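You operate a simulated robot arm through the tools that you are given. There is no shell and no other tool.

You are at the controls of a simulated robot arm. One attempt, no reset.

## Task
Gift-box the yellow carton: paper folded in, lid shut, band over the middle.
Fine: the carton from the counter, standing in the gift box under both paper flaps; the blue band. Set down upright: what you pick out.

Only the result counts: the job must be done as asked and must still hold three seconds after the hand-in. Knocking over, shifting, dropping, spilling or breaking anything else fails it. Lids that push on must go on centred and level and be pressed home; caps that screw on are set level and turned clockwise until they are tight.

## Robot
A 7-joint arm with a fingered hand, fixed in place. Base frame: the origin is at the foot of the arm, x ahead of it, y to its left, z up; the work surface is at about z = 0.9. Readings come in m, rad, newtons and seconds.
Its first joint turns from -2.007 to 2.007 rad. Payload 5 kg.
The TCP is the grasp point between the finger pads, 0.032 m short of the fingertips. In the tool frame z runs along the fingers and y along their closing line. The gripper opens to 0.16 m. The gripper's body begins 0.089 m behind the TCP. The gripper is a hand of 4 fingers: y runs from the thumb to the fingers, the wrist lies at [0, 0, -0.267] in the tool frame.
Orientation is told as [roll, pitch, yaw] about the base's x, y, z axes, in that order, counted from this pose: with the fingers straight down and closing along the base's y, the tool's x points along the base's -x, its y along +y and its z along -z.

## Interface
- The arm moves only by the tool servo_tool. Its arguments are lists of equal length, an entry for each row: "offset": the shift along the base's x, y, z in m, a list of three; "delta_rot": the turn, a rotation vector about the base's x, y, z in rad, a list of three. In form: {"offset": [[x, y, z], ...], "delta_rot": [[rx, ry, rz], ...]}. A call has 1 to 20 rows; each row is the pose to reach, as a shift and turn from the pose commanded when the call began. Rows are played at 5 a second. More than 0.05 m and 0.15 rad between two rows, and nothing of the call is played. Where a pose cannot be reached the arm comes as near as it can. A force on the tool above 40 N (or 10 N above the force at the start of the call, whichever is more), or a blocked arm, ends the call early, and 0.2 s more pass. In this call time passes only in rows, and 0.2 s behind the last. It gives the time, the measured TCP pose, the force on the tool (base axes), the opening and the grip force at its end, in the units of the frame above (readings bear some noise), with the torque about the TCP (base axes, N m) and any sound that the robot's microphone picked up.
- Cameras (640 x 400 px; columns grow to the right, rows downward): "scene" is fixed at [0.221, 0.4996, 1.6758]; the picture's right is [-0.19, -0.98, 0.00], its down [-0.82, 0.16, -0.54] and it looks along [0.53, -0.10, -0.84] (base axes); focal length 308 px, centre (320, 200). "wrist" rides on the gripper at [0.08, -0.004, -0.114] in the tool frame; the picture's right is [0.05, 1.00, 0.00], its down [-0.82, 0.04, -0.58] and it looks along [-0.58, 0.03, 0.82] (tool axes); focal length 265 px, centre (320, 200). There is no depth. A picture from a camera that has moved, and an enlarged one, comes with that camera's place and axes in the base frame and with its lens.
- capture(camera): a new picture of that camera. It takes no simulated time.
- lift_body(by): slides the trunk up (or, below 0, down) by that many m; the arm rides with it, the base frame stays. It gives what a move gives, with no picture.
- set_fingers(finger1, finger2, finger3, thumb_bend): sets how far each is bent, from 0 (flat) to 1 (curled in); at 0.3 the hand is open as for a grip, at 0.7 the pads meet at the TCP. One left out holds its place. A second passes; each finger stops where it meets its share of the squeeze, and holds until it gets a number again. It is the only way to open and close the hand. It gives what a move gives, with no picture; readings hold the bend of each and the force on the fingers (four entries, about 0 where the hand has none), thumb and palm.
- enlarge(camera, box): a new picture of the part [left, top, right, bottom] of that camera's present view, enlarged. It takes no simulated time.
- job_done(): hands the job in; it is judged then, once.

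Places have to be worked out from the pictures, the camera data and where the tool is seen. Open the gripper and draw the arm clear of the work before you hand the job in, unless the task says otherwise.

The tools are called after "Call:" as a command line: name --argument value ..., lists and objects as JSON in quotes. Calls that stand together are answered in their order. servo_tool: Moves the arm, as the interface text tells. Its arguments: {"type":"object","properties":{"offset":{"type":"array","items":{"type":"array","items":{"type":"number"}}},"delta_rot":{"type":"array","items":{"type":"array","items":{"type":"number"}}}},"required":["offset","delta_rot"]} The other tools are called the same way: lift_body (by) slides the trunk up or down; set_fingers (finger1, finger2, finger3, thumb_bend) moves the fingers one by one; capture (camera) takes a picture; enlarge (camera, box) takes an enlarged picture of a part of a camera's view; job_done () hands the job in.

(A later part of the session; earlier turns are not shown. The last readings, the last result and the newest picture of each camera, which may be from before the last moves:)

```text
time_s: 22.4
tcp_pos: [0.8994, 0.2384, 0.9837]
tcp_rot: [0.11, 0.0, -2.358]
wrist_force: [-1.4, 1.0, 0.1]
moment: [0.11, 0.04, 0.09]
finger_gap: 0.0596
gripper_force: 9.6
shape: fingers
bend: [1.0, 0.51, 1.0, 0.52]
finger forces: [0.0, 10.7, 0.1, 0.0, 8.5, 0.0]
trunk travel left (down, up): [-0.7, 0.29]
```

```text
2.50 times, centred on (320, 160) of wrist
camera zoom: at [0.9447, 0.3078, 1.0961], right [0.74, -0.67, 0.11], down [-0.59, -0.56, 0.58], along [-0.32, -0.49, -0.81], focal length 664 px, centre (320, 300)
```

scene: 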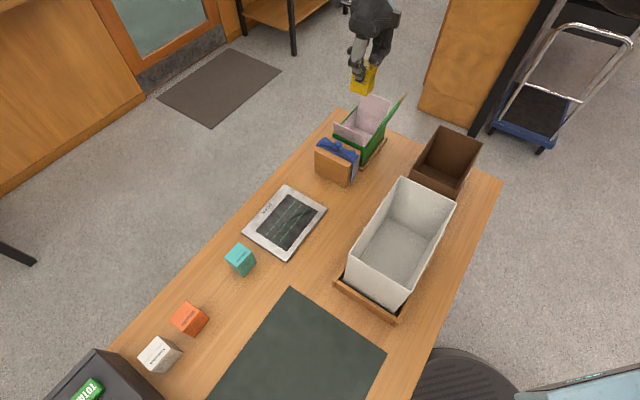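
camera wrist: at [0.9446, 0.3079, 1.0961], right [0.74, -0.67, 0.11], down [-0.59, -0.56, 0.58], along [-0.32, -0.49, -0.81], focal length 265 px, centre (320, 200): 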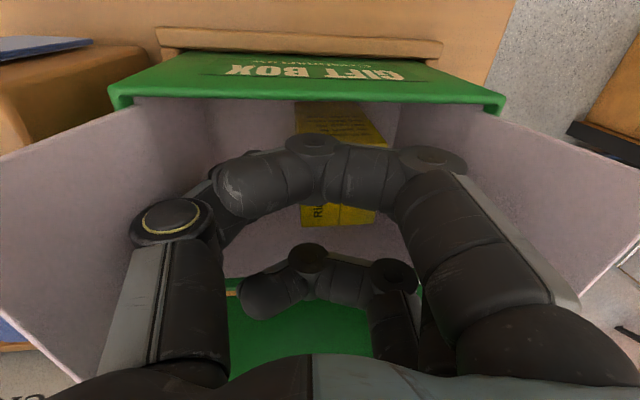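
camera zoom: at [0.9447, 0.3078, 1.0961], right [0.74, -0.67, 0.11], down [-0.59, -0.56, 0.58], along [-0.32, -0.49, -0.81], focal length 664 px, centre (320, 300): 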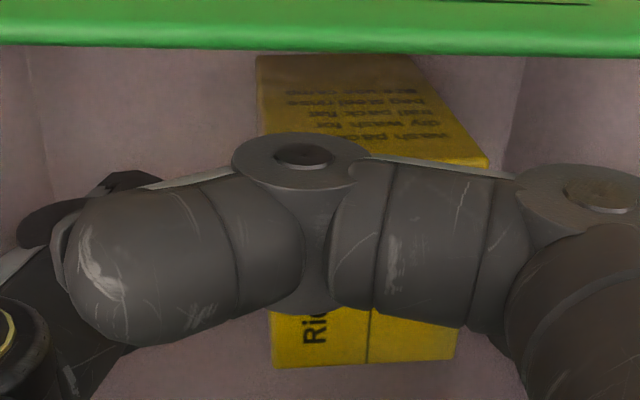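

The fingers are now pressing outward on the box walls or flaps, so the carton is free between them. I back off slightly to unload the walls before raising.

Call:
set_fingers --finger2 0.53 --thumb_bend 0.56

Call:
capture --camera "wrist"

Call:
enlarge --camera "scene" --box '[325, 70, 415, 160]'

```text
time_s: 23.4
tcp_pos: [0.9007, 0.239, 0.9847]
tcp_rot: [0.109, -0.001, -2.357]
wrist_force: [0.5, 0.3, 0.6]
moment: [0.03, 0.01, 0.0]
finger_gap: 0.058
gripper_force: 1.0
shape: fingers
bend: [1.0, 0.54, 1.0, 0.56]
finger forces: [0.0, 0.9, 0.0, 0.1, 1.4, 0.0]
trunk travel left (down, up): [-0.7, 0.29]
```

```text
taken
camera wrist: at [0.9448, 0.3075, 1.0964], right [0.74, -0.67, 0.11], down [-0.59, -0.56, 0.58], along [-0.32, -0.49, -0.81], focal length 265 px, centre (320, 200)
```

wrist: 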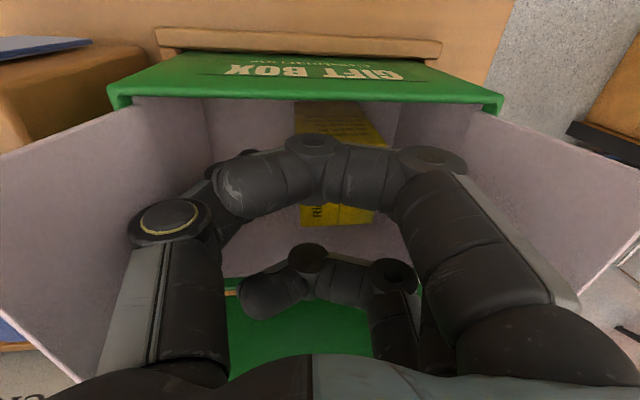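

```text
4.44 times, centred on (370, 115) of scene
camera zoom: at [0.221, 0.4996, 1.6758], right [-0.19, -0.98, 0.0], down [-0.82, 0.16, -0.54], along [0.53, -0.1, -0.84], focal length 1370 px, centre (98, 578)
```

zoom: 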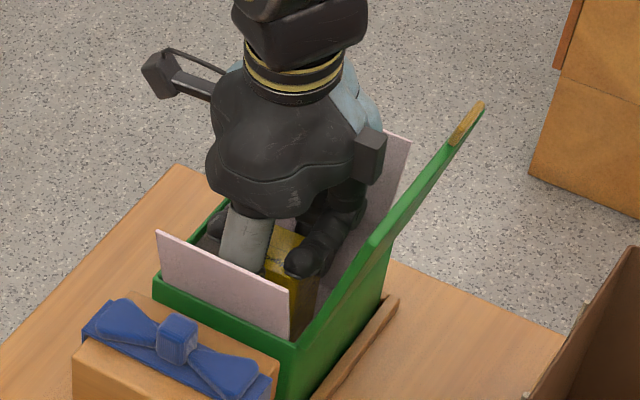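

Forces are near zero. I raise slowly and watch that the carton stays down.

Call:
servo_tool --offset '[[0, 0, 0.005], [0, 0, 0.01], [0, 0, 0.02], [0, 0, 0.03]]' --delta_rot '[[0, 0, 0], [0, 0, 0], [0, 0, 0], [0, 0, 0]]'

Call:
capture --camera "wrist"

```text
time_s: 24.4
tcp_pos: [0.8986, 0.2386, 1.0161]
tcp_rot: [0.109, 0.0, -2.357]
wrist_force: [0.7, 0.6, -0.1]
moment: [-0.01, -0.02, -0.03]
finger_gap: 0.0578
gripper_force: 0.1
shape: fingers
bend: [1.0, 0.53, 1.0, 0.56]
finger forces: [0.0, 0.1, 0.1, 0.0, 0.0, 0.0]
trunk travel left (down, up): [-0.7, 0.29]
```

```text
taken
camera wrist: at [0.9442, 0.3069, 1.1271], right [0.74, -0.67, 0.11], down [-0.59, -0.56, 0.58], along [-0.32, -0.49, -0.81], focal length 265 px, centre (320, 200)
```

wrist: 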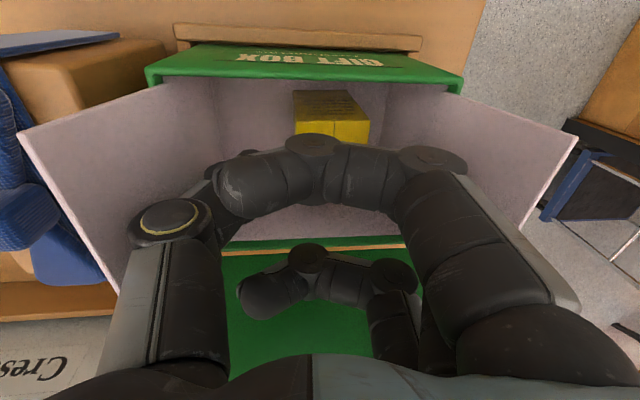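

The carton stayed behind, upright. I raise clear of the box.

Call:
servo_tool --offset '[[0, 0, 0.04], [0, 0, 0.08], [0, 0, 0.12], [0, 0, 0.16], [0, 0, 0.19]]' --delta_rot '[[0, 0, 0], [0, 0, 0], [0, 0, 0], [0.039, 0.039, 0], [0.078, 0.078, 0]]'

Call:
capture --camera "wrist"

Call:
enlarge --camera "scene" --box '[310, 80, 420, 190]'

```text
time_s: 25.6
tcp_pos: [0.899, 0.2378, 1.2035]
tcp_rot: [0.0, 0.0, -2.356]
wrist_force: [-0.6, 0.1, 0.1]
moment: [0.01, -0.02, -0.02]
finger_gap: 0.0581
gripper_force: 0.0
shape: fingers
bend: [1.0, 0.53, 1.0, 0.56]
finger forces: [0.0, 0.0, 0.0, 0.0, 0.0, 0.0]
trunk travel left (down, up): [-0.7, 0.29]
```

```text
taken
camera wrist: at [0.953, 0.2974, 1.3175], right [0.74, -0.67, 0.0], down [-0.55, -0.61, 0.58], along [-0.39, -0.43, -0.82], focal length 265 px, centre (320, 200)
```

wrist: 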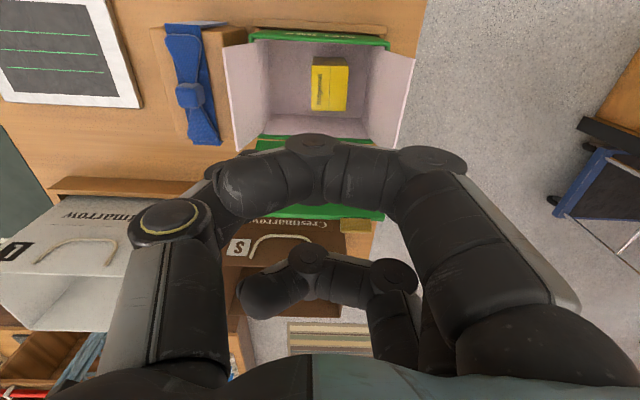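

```text
3.64 times, centred on (365, 135) of scene
camera zoom: at [0.221, 0.4996, 1.6758], right [-0.19, -0.98, 0.0], down [-0.82, 0.16, -0.54], along [0.53, -0.1, -0.84], focal length 1121 px, centre (156, 436)
```

zoom: 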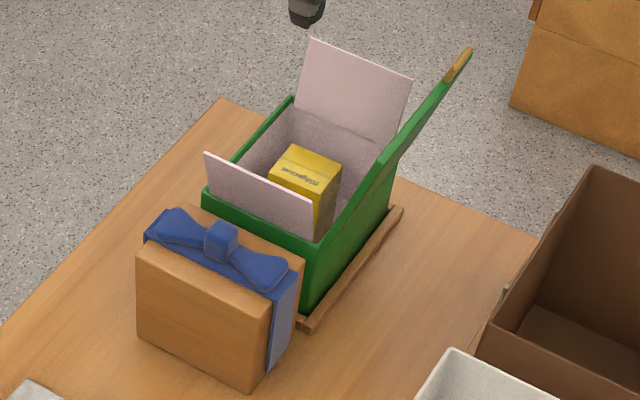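

The carton stands upright well inside the box. Next come the flaps. I'll open the hand wide above the box to see if it can straddle both flaps from outside.

Call:
set_fingers --finger1 0.18 --finger2 0.18 --finger3 0.18 --thumb_bend 0.18

Call:
capture --camera "wrist"

Call:
enlarge --camera "scene" --box '[290, 0, 450, 130]'

```text
time_s: 26.6
tcp_pos: [0.8996, 0.2387, 1.2036]
tcp_rot: [0.0, 0.0, -2.358]
wrist_force: [-0.3, 0.4, 0.1]
moment: [0.01, 0.01, 0.03]
finger_gap: 0.1973
gripper_force: 0.1
shape: fingers
bend: [0.18, 0.18, 0.18, 0.18]
finger forces: [0.1, 0.1, 0.1, 0.1, 0.0, 0.1]
trunk travel left (down, up): [-0.7, 0.29]
```

```text
taken
camera wrist: at [0.9531, 0.2973, 1.3173], right [0.74, -0.67, 0.0], down [-0.55, -0.61, 0.58], along [-0.39, -0.43, -0.82], focal length 265 px, centre (320, 200)
```

wrist: 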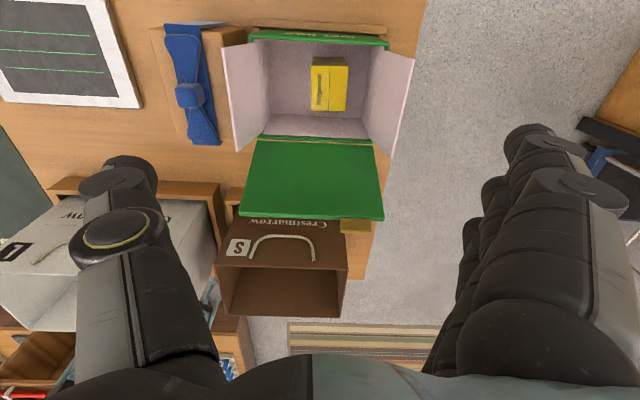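

```text
3.08 times, centred on (370, 65) of scene
camera zoom: at [0.221, 0.4996, 1.6758], right [-0.19, -0.98, 0.0], down [-0.82, 0.16, -0.54], along [0.53, -0.1, -0.84], focal length 949 px, centre (166, 615)
```

zoom: 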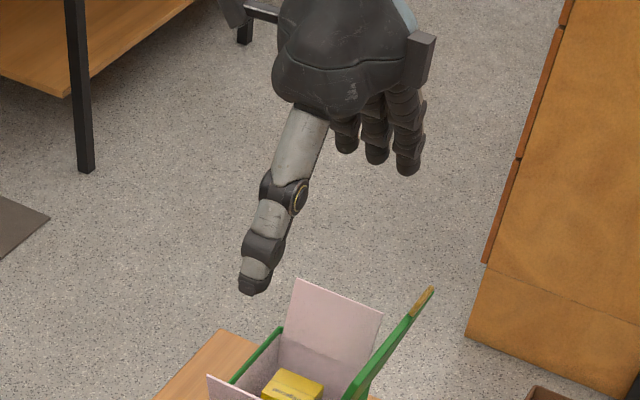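

Now there's a clear view and the gap is 0.197 m. I'll measure the flaps, lid and band block precisely from here.

Call:
enlarge --camera "wrist" --box '[210, 20, 430, 150]'

Call:
enlarge --camera "wrist" --box '[130, 10, 290, 160]'

Call:
enlarge --camera "wrist" --box '[220, 110, 420, 240]'

```text
2.91 times, centred on (320, 85) of wrist
camera zoom: at [0.9531, 0.2973, 1.3173], right [0.74, -0.67, 0.0], down [-0.55, -0.61, 0.58], along [-0.39, -0.43, -0.82], focal length 772 px, centre (320, 534)
```

zoom: 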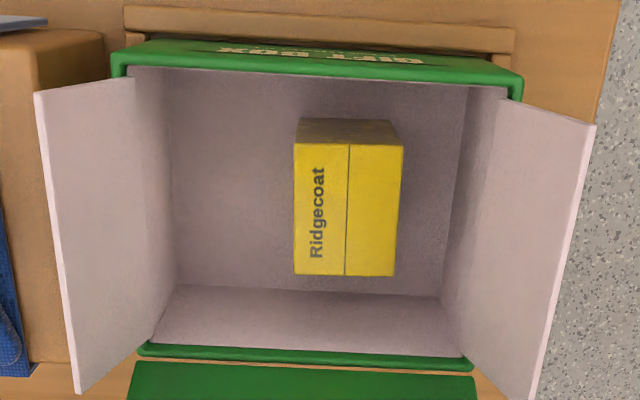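

```text
2.67 times, centred on (210, 85) of wrist
camera zoom: at [0.9531, 0.2973, 1.3173], right [0.74, -0.67, 0.0], down [-0.55, -0.61, 0.58], along [-0.39, -0.43, -0.82], focal length 708 px, centre (613, 507)
```

zoom: 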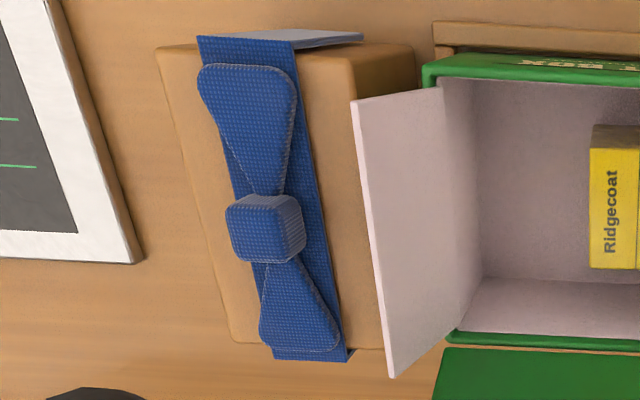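

```text
3.08 times, centred on (320, 175) of wrist
camera zoom: at [0.9531, 0.2973, 1.3173], right [0.74, -0.67, 0.0], down [-0.55, -0.61, 0.58], along [-0.39, -0.43, -0.82], focal length 817 px, centre (320, 277)
```

zoom: 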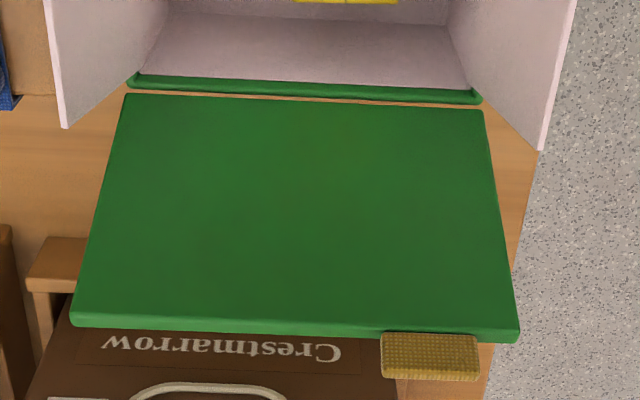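

Refined numbers: flap tops at q −0.379 and −0.549 (z ≈ 1.053), lid hinge at p ≈ 0.7435 and z ≈ 0.99 with its free edge at p 0.708 and z 1.10. The band is centred at (p 0.806, q −0.332). I'll straddle both flaps with the open hand, slightly toward the far side so the thumb clears the bow knot.

Call:
servo_tool --offset '[[0.01, 0.012, -0.03], [0.02, 0.025, -0.06], [0.02, 0.025, -0.09], [0.02, 0.025, -0.11]]' --delta_rot '[[0, 0, 0], [0, 0, 0], [0, 0, 0], [0, 0, 0]]'

Call:
capture --camera "wrist"

Call:
enlarge --camera "scene" --box '[310, 60, 440, 190]'

```text
time_s: 27.6
tcp_pos: [0.9195, 0.2661, 1.093]
tcp_rot: [0.0, 0.001, -2.356]
wrist_force: [-1.0, 1.3, 1.1]
moment: [-0.03, -0.01, -0.02]
finger_gap: 0.1971
gripper_force: 0.0
shape: fingers
bend: [0.18, 0.18, 0.18, 0.18]
finger forces: [0.0, 0.1, 0.0, 0.0, 0.1, 0.1]
trunk travel left (down, up): [-0.7, 0.29]
```

```text
taken
camera wrist: at [0.9729, 0.3244, 1.2059], right [0.74, -0.67, 0.0], down [-0.55, -0.61, 0.58], along [-0.39, -0.43, -0.82], focal length 265 px, centre (320, 200)
```

wrist: 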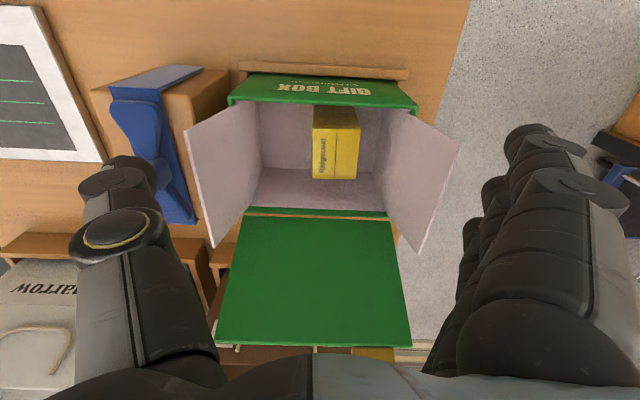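

```text
3.08 times, centred on (375, 125) of scene
camera zoom: at [0.221, 0.4996, 1.6758], right [-0.19, -0.98, 0.0], down [-0.82, 0.16, -0.54], along [0.53, -0.1, -0.84], focal length 949 px, centre (151, 431)
```

zoom: 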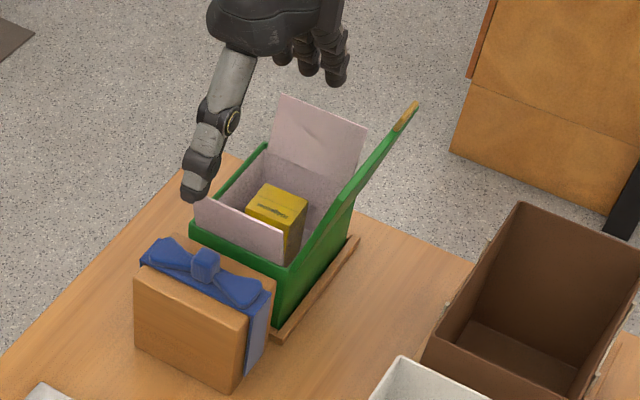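

The thumb tip is just outside the near flap at q ≈ −0.36 and the fingers are outside the far flap. I lower 3 cm so the tips overlap the upper part of both flaps, staying above the bow.

Call:
servo_tool --offset '[[0, 0, -0.012], [0, 0, -0.022], [0, 0, -0.03]]' --delta_rot '[[0, 0, 0], [0, 0, 0], [0, 0, 0]]'

Call:
capture --camera "wrist"

Call:
enlarge --camera "scene" --box '[320, 70, 430, 180]'

```text
time_s: 28.4
tcp_pos: [0.9193, 0.2629, 1.0637]
tcp_rot: [-0.001, 0.001, -2.356]
wrist_force: [0.2, 0.3, 0.1]
moment: [0.02, -0.02, 0.0]
finger_gap: 0.1969
gripper_force: 0.2
shape: fingers
bend: [0.18, 0.18, 0.18, 0.18]
finger forces: [0.1, 0.0, 0.0, 0.1, 0.1, 0.1]
trunk travel left (down, up): [-0.7, 0.29]
```

```text
taken
camera wrist: at [0.9722, 0.3237, 1.1767], right [0.74, -0.67, 0.0], down [-0.55, -0.61, 0.58], along [-0.39, -0.43, -0.82], focal length 265 px, centre (320, 200)
```

wrist: 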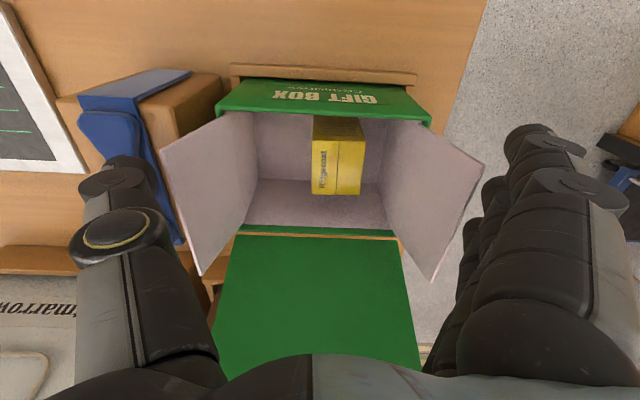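

```text
3.64 times, centred on (375, 125) of scene
camera zoom: at [0.221, 0.4996, 1.6758], right [-0.19, -0.98, 0.0], down [-0.82, 0.16, -0.54], along [0.53, -0.1, -0.84], focal length 1121 px, centre (120, 473)
```

zoom: 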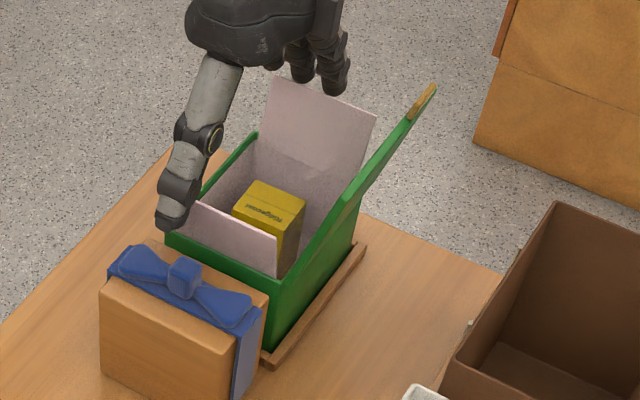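

The thumb lies outside the near flap but close to its far corner. I shift 1 cm back toward the middle and then start closing gently to see how the flaps respond.

Call:
servo_tool --offset '[[-0.004, -0.004, 0], [-0.007, -0.007, 0]]' --delta_rot '[[0, 0, 0], [0, 0, 0]]'

Call:
set_fingers --finger1 0.3 --finger2 0.3 --finger3 0.3 --thumb_bend 0.3

Call:
capture --camera "wrist"

Call:
enlarge --camera "scene" --box '[320, 70, 430, 180]'

```text
time_s: 29.0
tcp_pos: [0.9112, 0.2573, 1.0625]
tcp_rot: [0.0, -0.001, -2.357]
wrist_force: [-0.1, 0.9, 0.0]
moment: [-0.04, 0.0, 0.04]
finger_gap: 0.1971
gripper_force: 0.2
shape: fingers
bend: [0.18, 0.18, 0.18, 0.18]
finger forces: [0.1, 0.0, 0.0, 0.1, 0.0, 0.0]
trunk travel left (down, up): [-0.7, 0.29]
```

```text
time_s: 30.0
tcp_pos: [0.9123, 0.2578, 1.0626]
tcp_rot: [-0.001, 0.0, -2.357]
wrist_force: [0.1, -0.6, -0.2]
moment: [-0.03, 0.01, -0.02]
finger_gap: 0.1718
gripper_force: 0.1
shape: fingers
bend: [0.3, 0.3, 0.3, 0.3]
finger forces: [0.0, 0.1, 0.1, 0.1, 0.0, 0.1]
trunk travel left (down, up): [-0.7, 0.29]
```

```text
taken
camera wrist: at [0.9656, 0.3171, 1.1762], right [0.74, -0.67, 0.0], down [-0.55, -0.61, 0.58], along [-0.39, -0.43, -0.82], focal length 265 px, centre (320, 200)
```

wrist: 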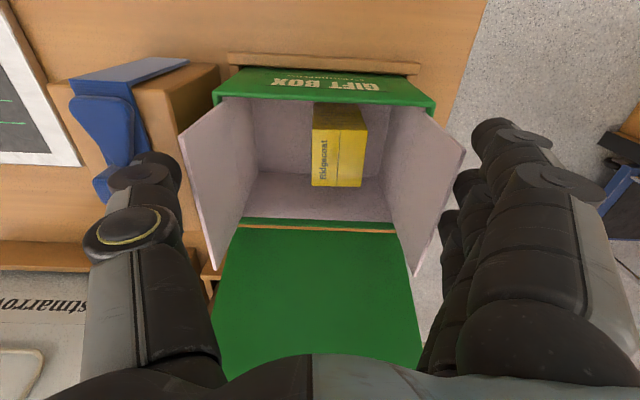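

```text
3.64 times, centred on (375, 125) of scene
camera zoom: at [0.221, 0.4996, 1.6758], right [-0.19, -0.98, 0.0], down [-0.82, 0.16, -0.54], along [0.53, -0.1, -0.84], focal length 1121 px, centre (120, 473)
```

zoom: 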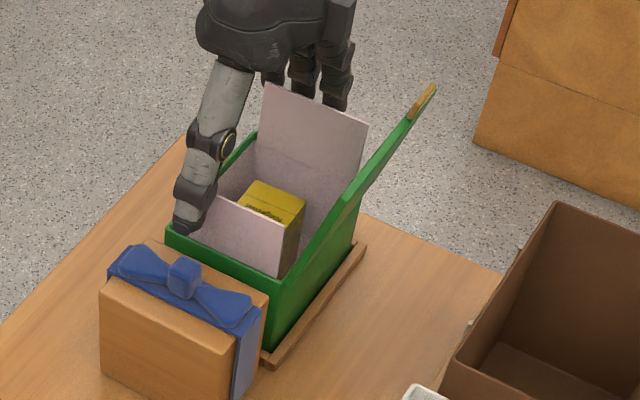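

Both flaps are already turning inward under the fingers at negligible force. I keep closing.

Call:
set_fingers --finger1 0.42 --finger2 0.42 --finger3 0.42 --thumb_bend 0.42

Call:
capture --camera "wrist"

Call:
enlarge --camera "scene" --box '[320, 70, 430, 180]'

```text
time_s: 31.0
tcp_pos: [0.9132, 0.2572, 1.0623]
tcp_rot: [0.0, 0.0, -2.358]
wrist_force: [0.1, 0.1, 0.1]
moment: [-0.03, -0.04, 0.03]
finger_gap: 0.1243
gripper_force: 0.0
shape: fingers
bend: [0.42, 0.42, 0.42, 0.42]
finger forces: [0.0, 0.0, 0.1, 0.1, 0.1, 0.0]
trunk travel left (down, up): [-0.7, 0.29]
```

```text
taken
camera wrist: at [0.9656, 0.3171, 1.1762], right [0.74, -0.67, 0.0], down [-0.55, -0.61, 0.58], along [-0.39, -0.43, -0.82], focal length 265 px, centre (320, 200)
```

wrist: 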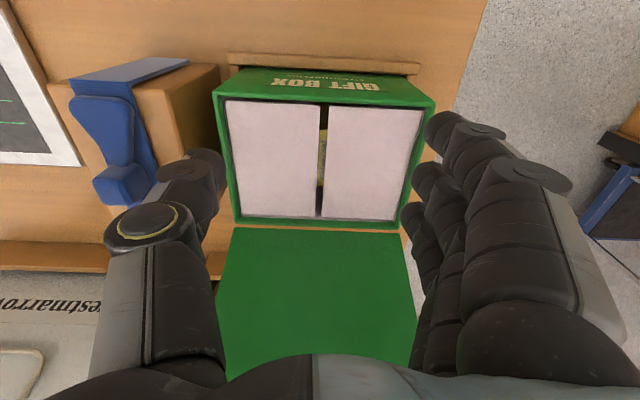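

```text
3.64 times, centred on (375, 125) of scene
camera zoom: at [0.221, 0.4996, 1.6758], right [-0.19, -0.98, 0.0], down [-0.82, 0.16, -0.54], along [0.53, -0.1, -0.84], focal length 1121 px, centre (120, 473)
```

zoom: 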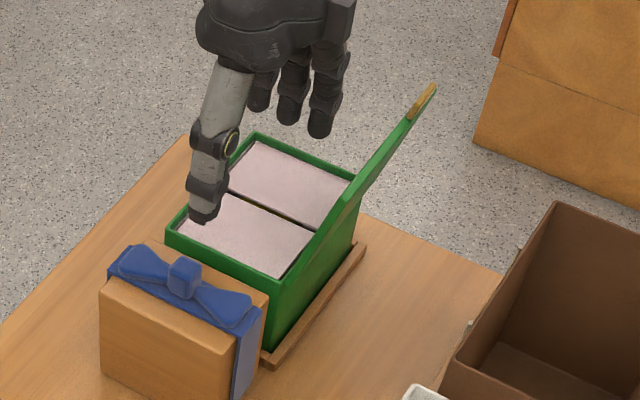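

Both paper flaps have dropped flat under the rim. I raise the hand clear and check that they stay folded.

Call:
servo_tool --offset '[[0, 0, 0.03], [0, 0, 0.07], [0, 0, 0.11], [0, 0, 0.15]]' --delta_rot '[[0, 0, 0], [0, 0, 0], [0, 0, 0], [0, 0, 0]]'

Call:
capture --camera "wrist"

Call:
capture --camera "scene"

```text
time_s: 32.0
tcp_pos: [0.9118, 0.2612, 1.2137]
tcp_rot: [-0.001, 0.001, -2.356]
wrist_force: [0.0, -0.4, -0.1]
moment: [0.02, -0.03, -0.02]
finger_gap: 0.124
gripper_force: 0.0
shape: fingers
bend: [0.42, 0.42, 0.42, 0.42]
finger forces: [0.0, 0.1, 0.1, 0.0, 0.0, 0.0]
trunk travel left (down, up): [-0.7, 0.29]
```

```text
taken
camera wrist: at [0.9662, 0.3205, 1.3273], right [0.74, -0.67, 0.0], down [-0.55, -0.61, 0.58], along [-0.39, -0.43, -0.82], focal length 265 px, centre (320, 200)
```

wrist: 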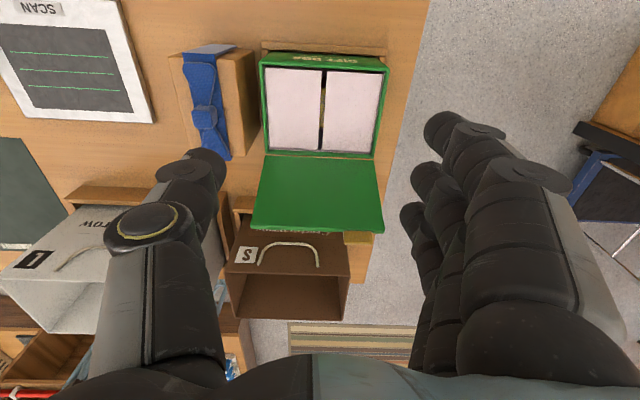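

```text
taken
```

scene: 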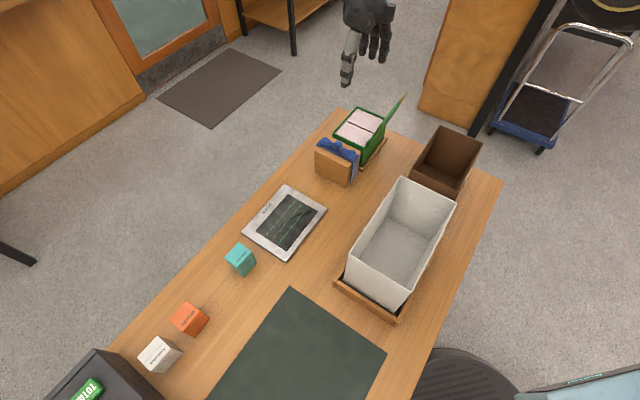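

The flaps stay folded flat. Now the lid: I make a fist in free air, which I'll use to push the lid over from behind.

Call:
set_fingers --finger1 1.0 --finger3 1.0 --thumb_bend 1.0

Call:
set_fingers --finger2 0.85

Call:
capture --camera "wrist"

Call:
enlarge --camera "scene" --box '[300, 0, 440, 130]'

```text
time_s: 33.0
tcp_pos: [0.914, 0.2617, 1.2123]
tcp_rot: [-0.002, -0.001, -2.357]
wrist_force: [-0.6, 0.5, 0.0]
moment: [0.02, 0.0, 0.0]
finger_gap: 0.0501
gripper_force: 0.2
shape: fingers
bend: [1.0, 0.42, 1.0, 1.0]
finger forces: [0.1, 0.0, 0.0, 0.1, 0.0, 0.0]
trunk travel left (down, up): [-0.7, 0.29]
```

```text
time_s: 34.0
tcp_pos: [0.9127, 0.2603, 1.212]
tcp_rot: [0.0, 0.0, -2.356]
wrist_force: [-0.2, 0.7, -0.2]
moment: [0.01, 0.01, -0.02]
finger_gap: 0.048
gripper_force: 0.1
shape: fingers
bend: [1.0, 0.83, 1.0, 1.0]
finger forces: [0.1, 0.1, 0.0, 0.0, 0.0, 0.0]
trunk travel left (down, up): [-0.7, 0.29]
```

```text
taken
camera wrist: at [0.9669, 0.3207, 1.3265], right [0.74, -0.67, 0.0], down [-0.55, -0.61, 0.58], along [-0.39, -0.43, -0.82], focal length 265 px, centre (320, 200)
```

wrist: 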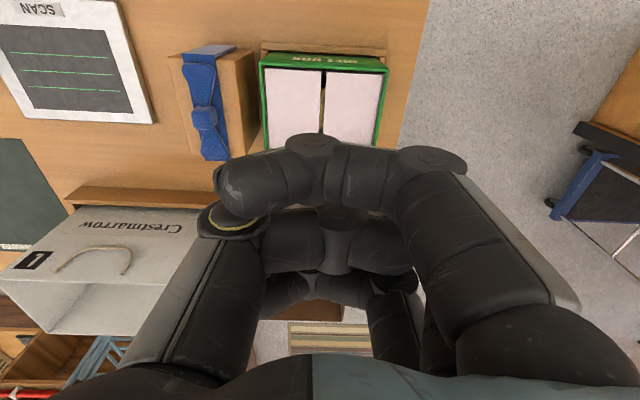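

```text
3.08 times, centred on (370, 65) of scene
camera zoom: at [0.221, 0.4996, 1.6758], right [-0.19, -0.98, 0.0], down [-0.82, 0.16, -0.54], along [0.53, -0.1, -0.84], focal length 949 px, centre (166, 615)
```

zoom: 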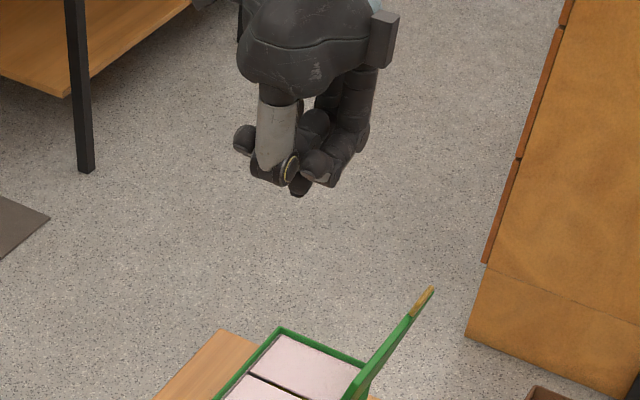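

The fist is formed. I cross high over the lid to the robot side.

Call:
servo_tool --offset '[[-0.03, -0.027, 0], [-0.06, -0.054, 0], [-0.09, -0.081, 0], [-0.12, -0.108, 0], [-0.146, -0.1344, 0]]' --delta_rot '[[0, 0, 0], [0, 0, 0], [0, 0, 0], [0, 0, 0], [0, 0, 0]]'

Call:
capture --camera "wrist"

Call:
capture --camera "scene"

```text
time_s: 35.2
tcp_pos: [0.7654, 0.1247, 1.2136]
tcp_rot: [0.0, 0.001, -2.357]
wrist_force: [-0.1, -0.9, 0.3]
moment: [0.01, -0.03, 0.0]
finger_gap: 0.0485
gripper_force: 0.0
shape: fingers
bend: [1.0, 0.83, 1.0, 1.0]
finger forces: [0.1, 0.0, 0.1, 0.0, 0.0, 0.1]
trunk travel left (down, up): [-0.7, 0.29]
```

```text
taken
camera wrist: at [0.8195, 0.1847, 1.3271], right [0.74, -0.67, 0.0], down [-0.55, -0.61, 0.58], along [-0.39, -0.43, -0.82], focal length 265 px, centre (320, 200)
```

wrist: 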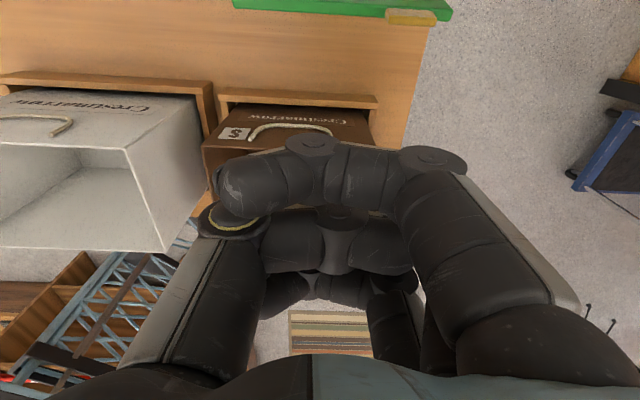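

```text
taken
```

scene: 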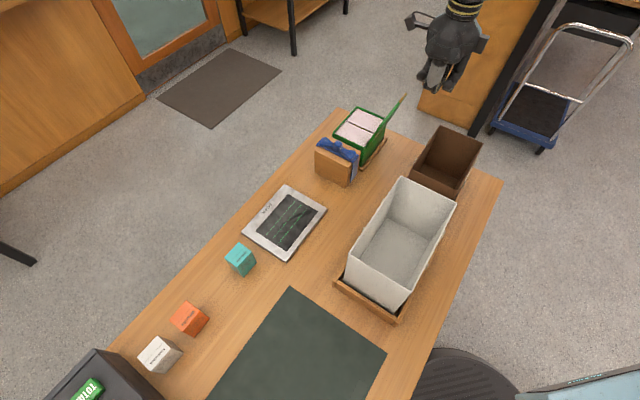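

The lid's free edge is about 3 cm ahead of the fist, and the brown bag's rim behind is at p ≈ 0.585 and z ≈ 1.04. I nudge forward 1.5 cm and lower the fist behind the lid.

Call:
servo_tool --offset '[[0.0106, 0.0106, -0.03], [0.0106, 0.0106, -0.07], [0.0106, 0.0106, -0.11], [0.0106, 0.0106, -0.145]]' --delta_rot '[[0, 0, 0], [0, 0, 0], [0, 0, 0], [0, 0, 0]]'

Call:
capture --camera "wrist"

Call:
enlarge --camera "scene" --box '[320, 30, 480, 190]'

```text
time_s: 36.2
tcp_pos: [0.7795, 0.1329, 1.0705]
tcp_rot: [0.0, -0.001, -2.354]
wrist_force: [0.4, -0.3, 0.0]
moment: [0.0, 0.03, -0.01]
finger_gap: 0.0485
gripper_force: 0.1
shape: fingers
bend: [1.0, 0.83, 1.0, 1.0]
finger forces: [0.0, 0.1, 0.0, 0.0, 0.0, 0.0]
trunk travel left (down, up): [-0.7, 0.29]
```

```text
taken
camera wrist: at [0.833, 0.1928, 1.1833], right [0.74, -0.67, 0.0], down [-0.55, -0.61, 0.58], along [-0.39, -0.43, -0.82], focal length 265 px, centre (320, 200)
```

wrist: 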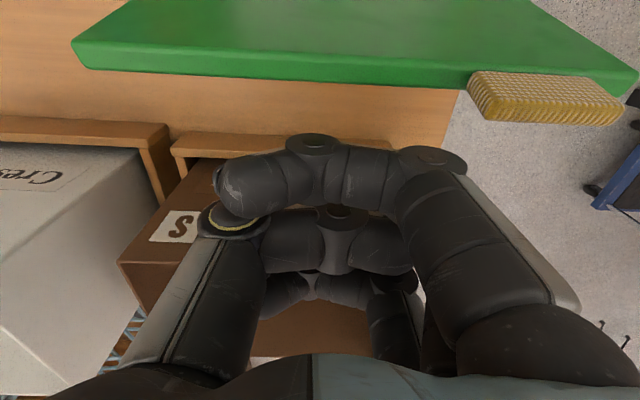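

```text
2.50 times, centred on (400, 110) of scene
camera zoom: at [0.221, 0.4996, 1.6758], right [-0.19, -0.98, 0.0], down [-0.82, 0.16, -0.54], along [0.53, -0.1, -0.84], focal length 771 px, centre (120, 425)
```

zoom: 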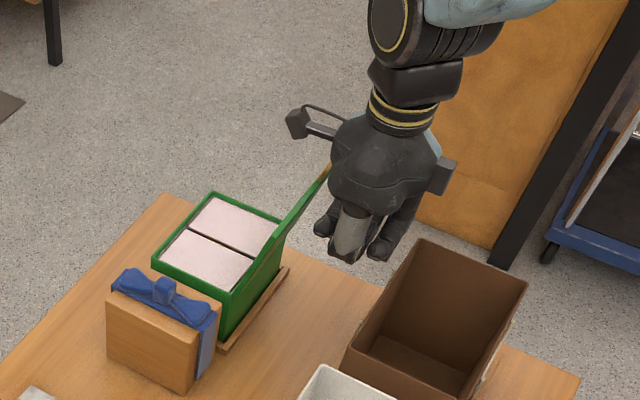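

The fist is about a centimetre behind the lid's outer face and clear of the bag. I push it slowly toward the box.

Call:
servo_tool --offset '[[0.0085, 0.0085, 0], [0.017, 0.017, 0], [0.0255, 0.0255, 0], [0.034, 0.034, 0], [0.0425, 0.0425, 0]]' --delta_rot '[[0, 0, 0], [0, 0, 0], [0, 0, 0], [0, 0, 0], [0, 0, 0]]'

Call:
capture --camera "wrist"

Call:
enlarge --camera "scene" --box '[320, 30, 480, 190]'

```text
time_s: 37.4
tcp_pos: [0.8204, 0.1768, 1.0679]
tcp_rot: [-0.001, -0.003, -2.356]
wrist_force: [-0.1, 0.9, 0.1]
moment: [-0.02, 0.01, 0.03]
finger_gap: 0.0482
gripper_force: 0.1
shape: fingers
bend: [1.0, 0.83, 1.0, 1.0]
finger forces: [0.0, 0.0, 0.0, 0.1, 0.0, 0.0]
trunk travel left (down, up): [-0.7, 0.29]
```

```text
taken
camera wrist: at [0.8747, 0.2368, 1.1816], right [0.74, -0.67, 0.0], down [-0.55, -0.61, 0.58], along [-0.39, -0.43, -0.82], focal length 265 px, centre (320, 200)
```

wrist: 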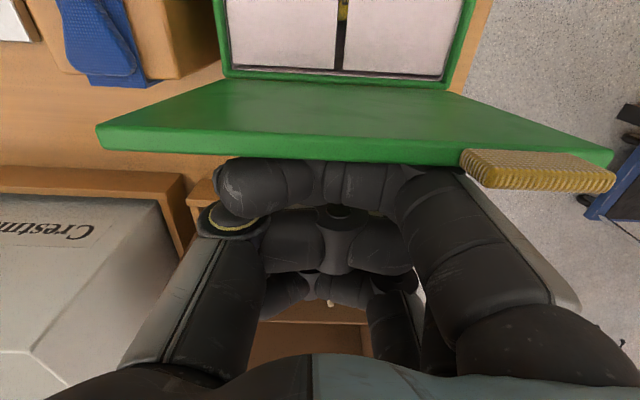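

```text
2.50 times, centred on (400, 110) of scene
camera zoom: at [0.221, 0.4996, 1.6758], right [-0.19, -0.98, 0.0], down [-0.82, 0.16, -0.54], along [0.53, -0.1, -0.84], focal length 771 px, centre (120, 425)
```

zoom: 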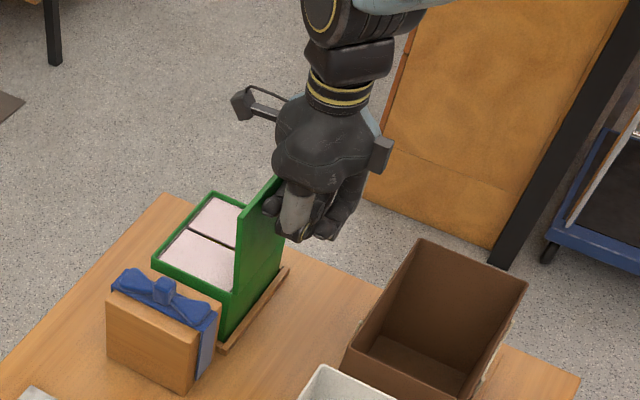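

The lid is now about vertical with almost no force. I keep pushing it past vertical.

Call:
servo_tool --offset '[[0.0085, 0.0085, 0], [0.017, 0.017, 0], [0.0255, 0.0255, 0], [0.034, 0.034, 0]]' --delta_rot '[[0, 0, 0], [0, 0, 0], [0, 0, 0], [0, 0, 0]]'

Call:
capture --camera "wrist"

Call:
enlarge --camera "scene" --box '[320, 30, 480, 190]'

```text
time_s: 38.4
tcp_pos: [0.8538, 0.2095, 1.0673]
tcp_rot: [0.0, -0.002, -2.357]
wrist_force: [0.8, 0.3, 0.7]
moment: [-0.03, -0.03, 0.04]
finger_gap: 0.0483
gripper_force: 0.0
shape: fingers
bend: [1.0, 0.83, 1.0, 1.0]
finger forces: [0.0, 0.1, 0.0, 0.0, 0.1, 0.0]
trunk travel left (down, up): [-0.7, 0.29]
```

```text
taken
camera wrist: at [0.9069, 0.2694, 1.1808], right [0.74, -0.67, 0.0], down [-0.55, -0.61, 0.58], along [-0.39, -0.43, -0.82], focal length 265 px, centre (320, 200)
```

wrist: 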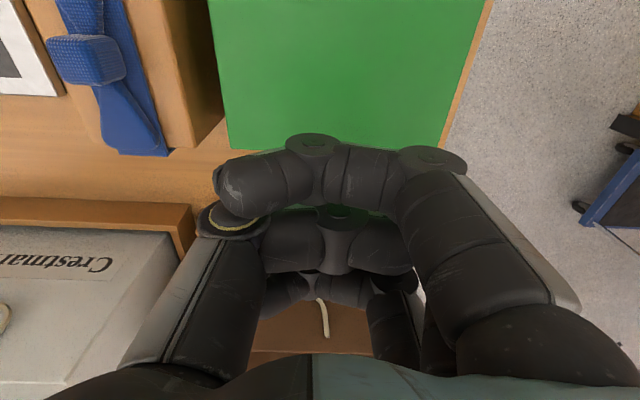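

```text
2.50 times, centred on (400, 110) of scene
camera zoom: at [0.221, 0.4996, 1.6758], right [-0.19, -0.98, 0.0], down [-0.82, 0.16, -0.54], along [0.53, -0.1, -0.84], focal length 771 px, centre (120, 425)
```

zoom: 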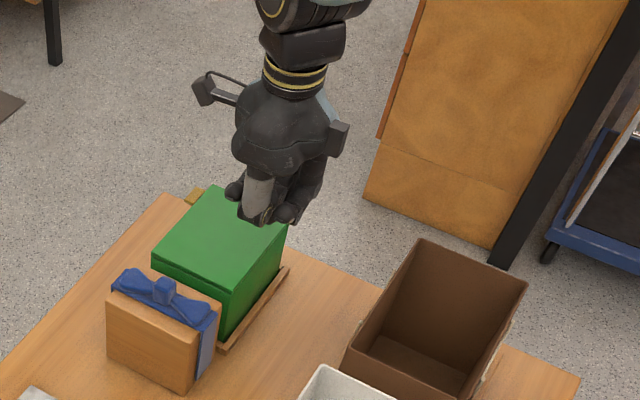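

The lid has swung shut. I'll look closely at whether it sits flush before pressing.

Call:
enlarge --camera "scene" --box '[345, 90, 415, 160]'

Call:
servo_tool --offset '[[0, 0, 0.03], [0, 0, 0.06], [0.02, 0.02, 0.08], [0.045, 0.045, 0.08]]' --delta_rot '[[0, 0, 0], [0, 0, 0], [0, 0, 0], [0, 0, 0]]'

Call:
capture --camera "wrist"

Call:
enlarge --camera "scene" --box '[320, 70, 420, 180]'

```text
5.71 times, centred on (380, 125) of scene
camera zoom: at [0.221, 0.4996, 1.6758], right [-0.19, -0.98, 0.0], down [-0.82, 0.16, -0.54], along [0.53, -0.1, -0.84], focal length 1762 px, centre (-23, 629)
```

zoom: 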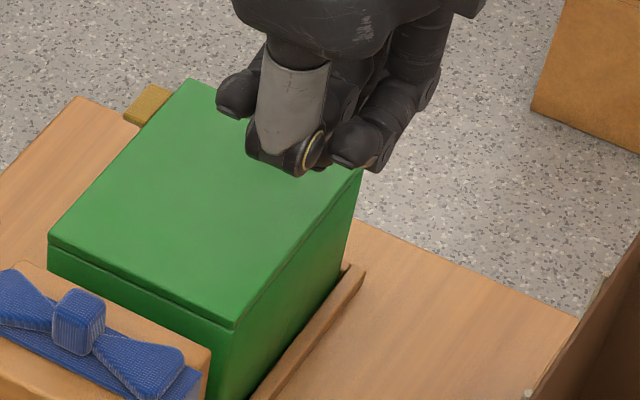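

```text
time_s: 39.4
tcp_pos: [0.8982, 0.2553, 1.1465]
tcp_rot: [0.001, -0.001, -2.358]
wrist_force: [-0.3, 0.2, 0.8]
moment: [-0.05, 0.02, 0.0]
finger_gap: 0.0486
gripper_force: 0.1
shape: fingers
bend: [1.0, 0.83, 1.0, 1.0]
finger forces: [0.0, 0.1, 0.1, 0.0, 0.0, 0.0]
trunk travel left (down, up): [-0.7, 0.29]
```

```text
taken
camera wrist: at [0.9519, 0.3153, 1.26], right [0.74, -0.67, 0.0], down [-0.55, -0.61, 0.58], along [-0.39, -0.43, -0.82], focal length 265 px, centre (320, 200)
```

wrist: 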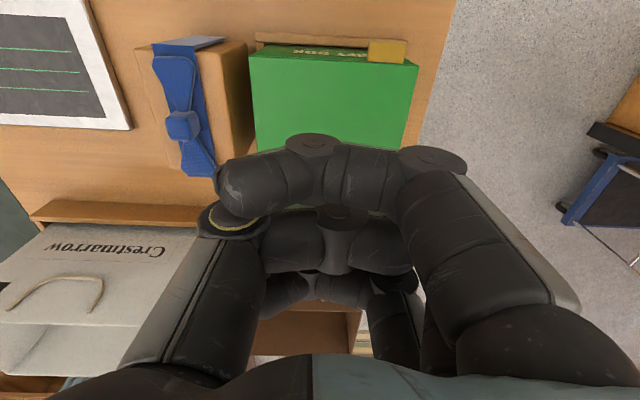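

```text
3.64 times, centred on (370, 125) of scene
camera zoom: at [0.221, 0.4996, 1.6758], right [-0.19, -0.98, 0.0], down [-0.82, 0.16, -0.54], along [0.53, -0.1, -0.84], focal length 1121 px, centre (138, 473)
```

zoom: 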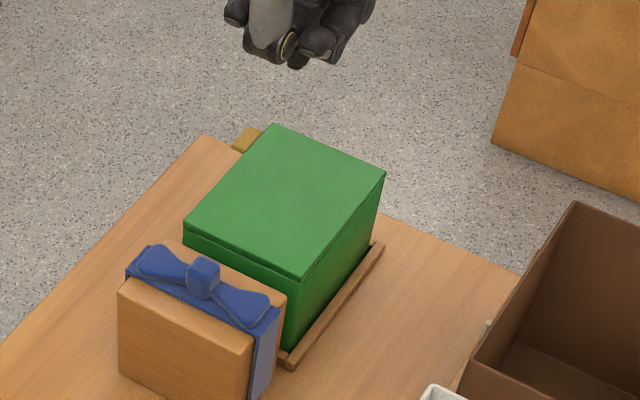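

The lid looks closed and level. I'll press it home gently with the fist near its middle and far edge, feeling for contact.

Call:
servo_tool --offset '[[0, 0, -0.04], [0, 0, -0.08], [0, 0, -0.11], [0, 0, -0.12]]' --delta_rot '[[0, 0, 0], [0, 0, 0], [0, 0, 0], [0, 0, 0]]'

Call:
enlarge --camera "scene" --box '[325, 80, 415, 170]'

```text
time_s: 40.4
tcp_pos: [0.8978, 0.2532, 1.0308]
tcp_rot: [0.0, -0.001, -2.357]
wrist_force: [-0.3, 1.0, 0.3]
moment: [0.0, -0.01, 0.01]
finger_gap: 0.0484
gripper_force: 0.1
shape: fingers
bend: [1.0, 0.83, 1.0, 1.0]
finger forces: [0.0, 0.0, 0.0, 0.1, 0.0, 0.1]
trunk travel left (down, up): [-0.7, 0.29]
```

```text
4.44 times, centred on (370, 125) of scene
camera zoom: at [0.221, 0.4996, 1.6758], right [-0.19, -0.98, 0.0], down [-0.82, 0.16, -0.54], along [0.53, -0.1, -0.84], focal length 1370 px, centre (98, 533)
```

zoom: 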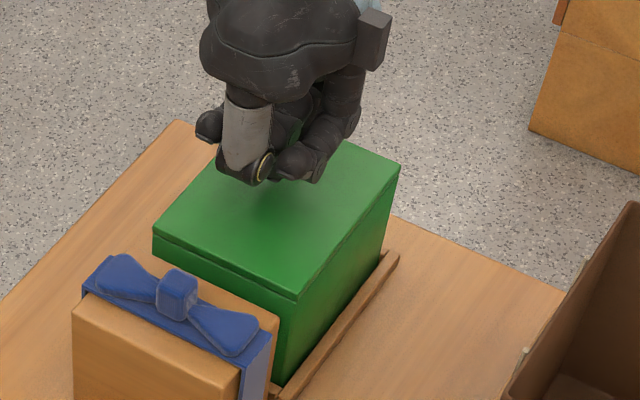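

Now slow steps down onto the lid, watching the force.

Call:
servo_tool --offset '[[0, 0, -0.003], [0, 0, -0.006], [0, 0, -0.009], [0, 0, -0.012], [0, 0, -0.015]]' --delta_rot '[[0, 0, 0], [0, 0, 0], [0, 0, 0], [0, 0, 0], [0, 0, 0]]'

```text
time_s: 41.6
tcp_pos: [0.8986, 0.253, 1.0182]
tcp_rot: [0.0, 0.003, -2.358]
wrist_force: [7.5, -3.5, 18.1]
moment: [-0.24, -0.23, 0.03]
finger_gap: 0.049
gripper_force: 9.4
shape: fingers
bend: [1.0, 0.87, 1.0, 1.0]
finger forces: [0.1, 18.6, 0.0, 0.1, 0.0, 0.0]
trunk travel left (down, up): [-0.7, 0.29]
```

The press reached 18 N at the middle finger with no extra movement. I raise off and check that the lid is flush and the box didn't move.

Call:
servo_tool --offset '[[0, 0, 0.005], [0, 0, 0.02], [0, 0, 0.06], [0, 0, 0.1], [0, 0, 0.14], [0, 0, 0.18]]' --delta_rot '[[0, 0, 0], [0, 0, 0], [0, 0, 0], [0, 0, 0], [0, 0, 0], [0, 0, 0]]'

Call:
capture --camera "wrist"

Call:
enlarge --camera "scene" --box '[325, 100, 415, 190]'

Call:
enlarge --camera "wrist" --box '[230, 30, 420, 150]'

```text
time_s: 43.0
tcp_pos: [0.8987, 0.256, 1.1955]
tcp_rot: [0.0, 0.001, -2.356]
wrist_force: [0.4, 0.0, -0.9]
moment: [0.03, 0.0, -0.01]
finger_gap: 0.049
gripper_force: 0.0
shape: fingers
bend: [1.0, 0.84, 1.0, 1.0]
finger forces: [0.0, 0.1, 0.0, 0.0, 0.0, 0.0]
trunk travel left (down, up): [-0.7, 0.29]
```

```text
taken
camera wrist: at [0.9522, 0.3152, 1.3086], right [0.74, -0.67, 0.0], down [-0.55, -0.61, 0.58], along [-0.39, -0.43, -0.82], focal length 265 px, centre (320, 200)
```

wrist: 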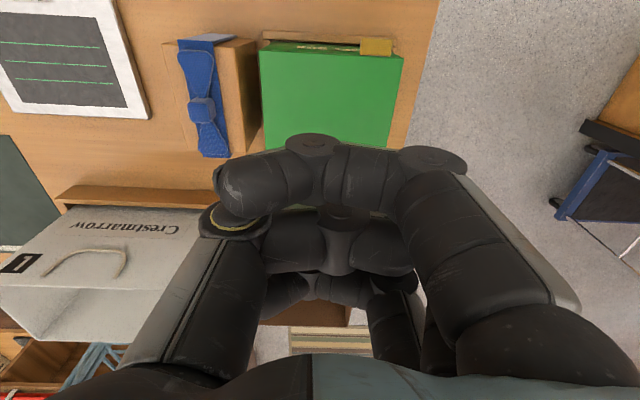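

```text
4.44 times, centred on (370, 145) of scene
camera zoom: at [0.221, 0.4996, 1.6758], right [-0.19, -0.98, 0.0], down [-0.82, 0.16, -0.54], along [0.53, -0.1, -0.84], focal length 1370 px, centre (98, 444)
```

zoom: 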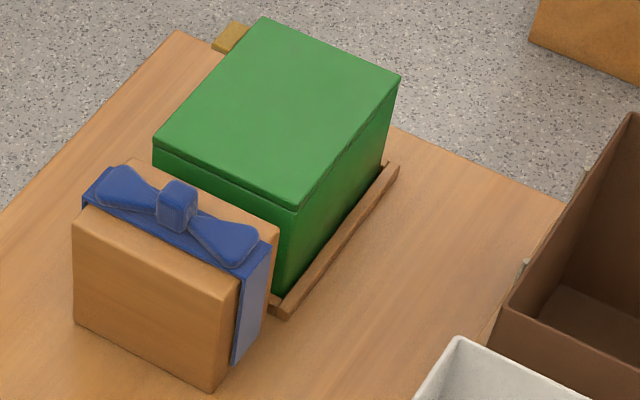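

```text
3.33 times, centred on (325, 90) of wrist
camera zoom: at [0.9522, 0.3152, 1.3086], right [0.74, -0.67, 0.0], down [-0.55, -0.61, 0.58], along [-0.39, -0.43, -0.82], focal length 885 px, centre (303, 567)
```

zoom: 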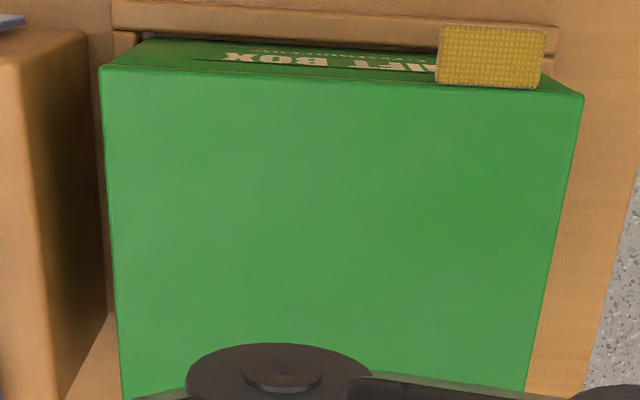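

The lid sits flush and the box hasn't moved (lid p 0.7435–0.861, q −0.539 to −0.39). Now the band. I'll open the hand for an unobstructed view and move over the band to measure the bow knot accurately.

Call:
set_fingers --finger1 0.3 --finger2 0.3 --finger3 0.3 --thumb_bend 0.3

Call:
servo_tool --offset '[[-0.03, 0.03, 0], [-0.06, 0.06, 0], [-0.092, 0.078, 0]]' --delta_rot '[[0, 0, 0], [0, 0, 0], [0, 0, 0]]'

Call:
capture --camera "wrist"

Call:
enlarge --camera "wrist" --box '[240, 20, 400, 160]'

```text
time_s: 44.0
tcp_pos: [0.899, 0.2558, 1.1957]
tcp_rot: [-0.001, 0.001, -2.357]
wrist_force: [-0.1, -0.4, 0.5]
moment: [0.0, -0.03, 0.01]
finger_gap: 0.17
gripper_force: 0.0
shape: fingers
bend: [0.3, 0.3, 0.3, 0.3]
finger forces: [0.1, 0.0, 0.0, 0.1, 0.0, 0.0]
trunk travel left (down, up): [-0.7, 0.29]
```

```text
time_s: 44.8
tcp_pos: [0.8077, 0.3331, 1.1925]
tcp_rot: [0.003, 0.001, -2.357]
wrist_force: [-0.7, -0.1, 0.6]
moment: [0.01, -0.02, 0.01]
finger_gap: 0.1703
gripper_force: 0.1
shape: fingers
bend: [0.3, 0.3, 0.3, 0.3]
finger forces: [0.0, 0.0, 0.0, 0.0, 0.1, 0.1]
trunk travel left (down, up): [-0.7, 0.29]
```

```text
taken
camera wrist: at [0.8601, 0.3932, 1.3057], right [0.74, -0.67, 0.0], down [-0.55, -0.61, 0.58], along [-0.39, -0.43, -0.82], focal length 265 px, centre (320, 200)
```

wrist: 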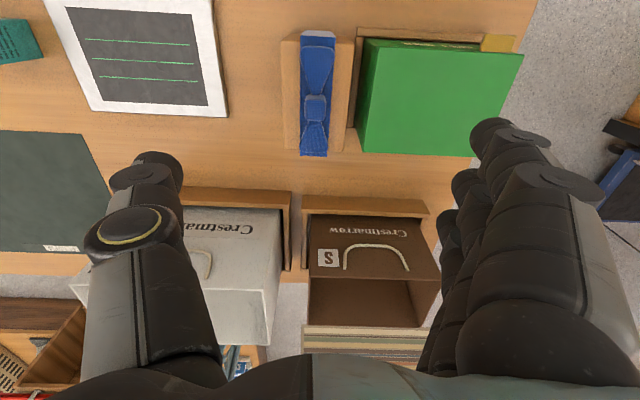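

```text
2.86 times, centred on (320, 90) of wrist
camera zoom: at [0.8601, 0.3932, 1.3057], right [0.74, -0.67, 0.0], down [-0.55, -0.61, 0.58], along [-0.39, -0.43, -0.82], focal length 758 px, centre (320, 514)
```

zoom: 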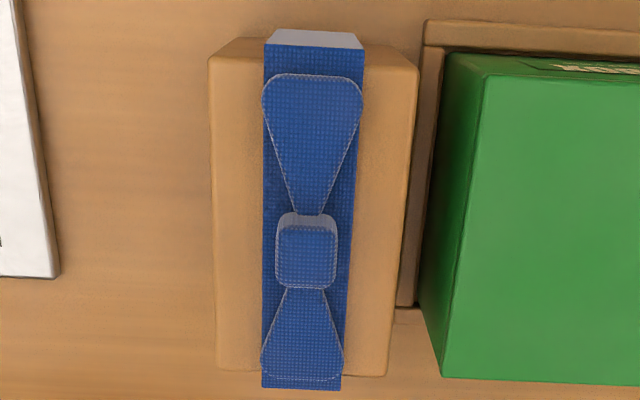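

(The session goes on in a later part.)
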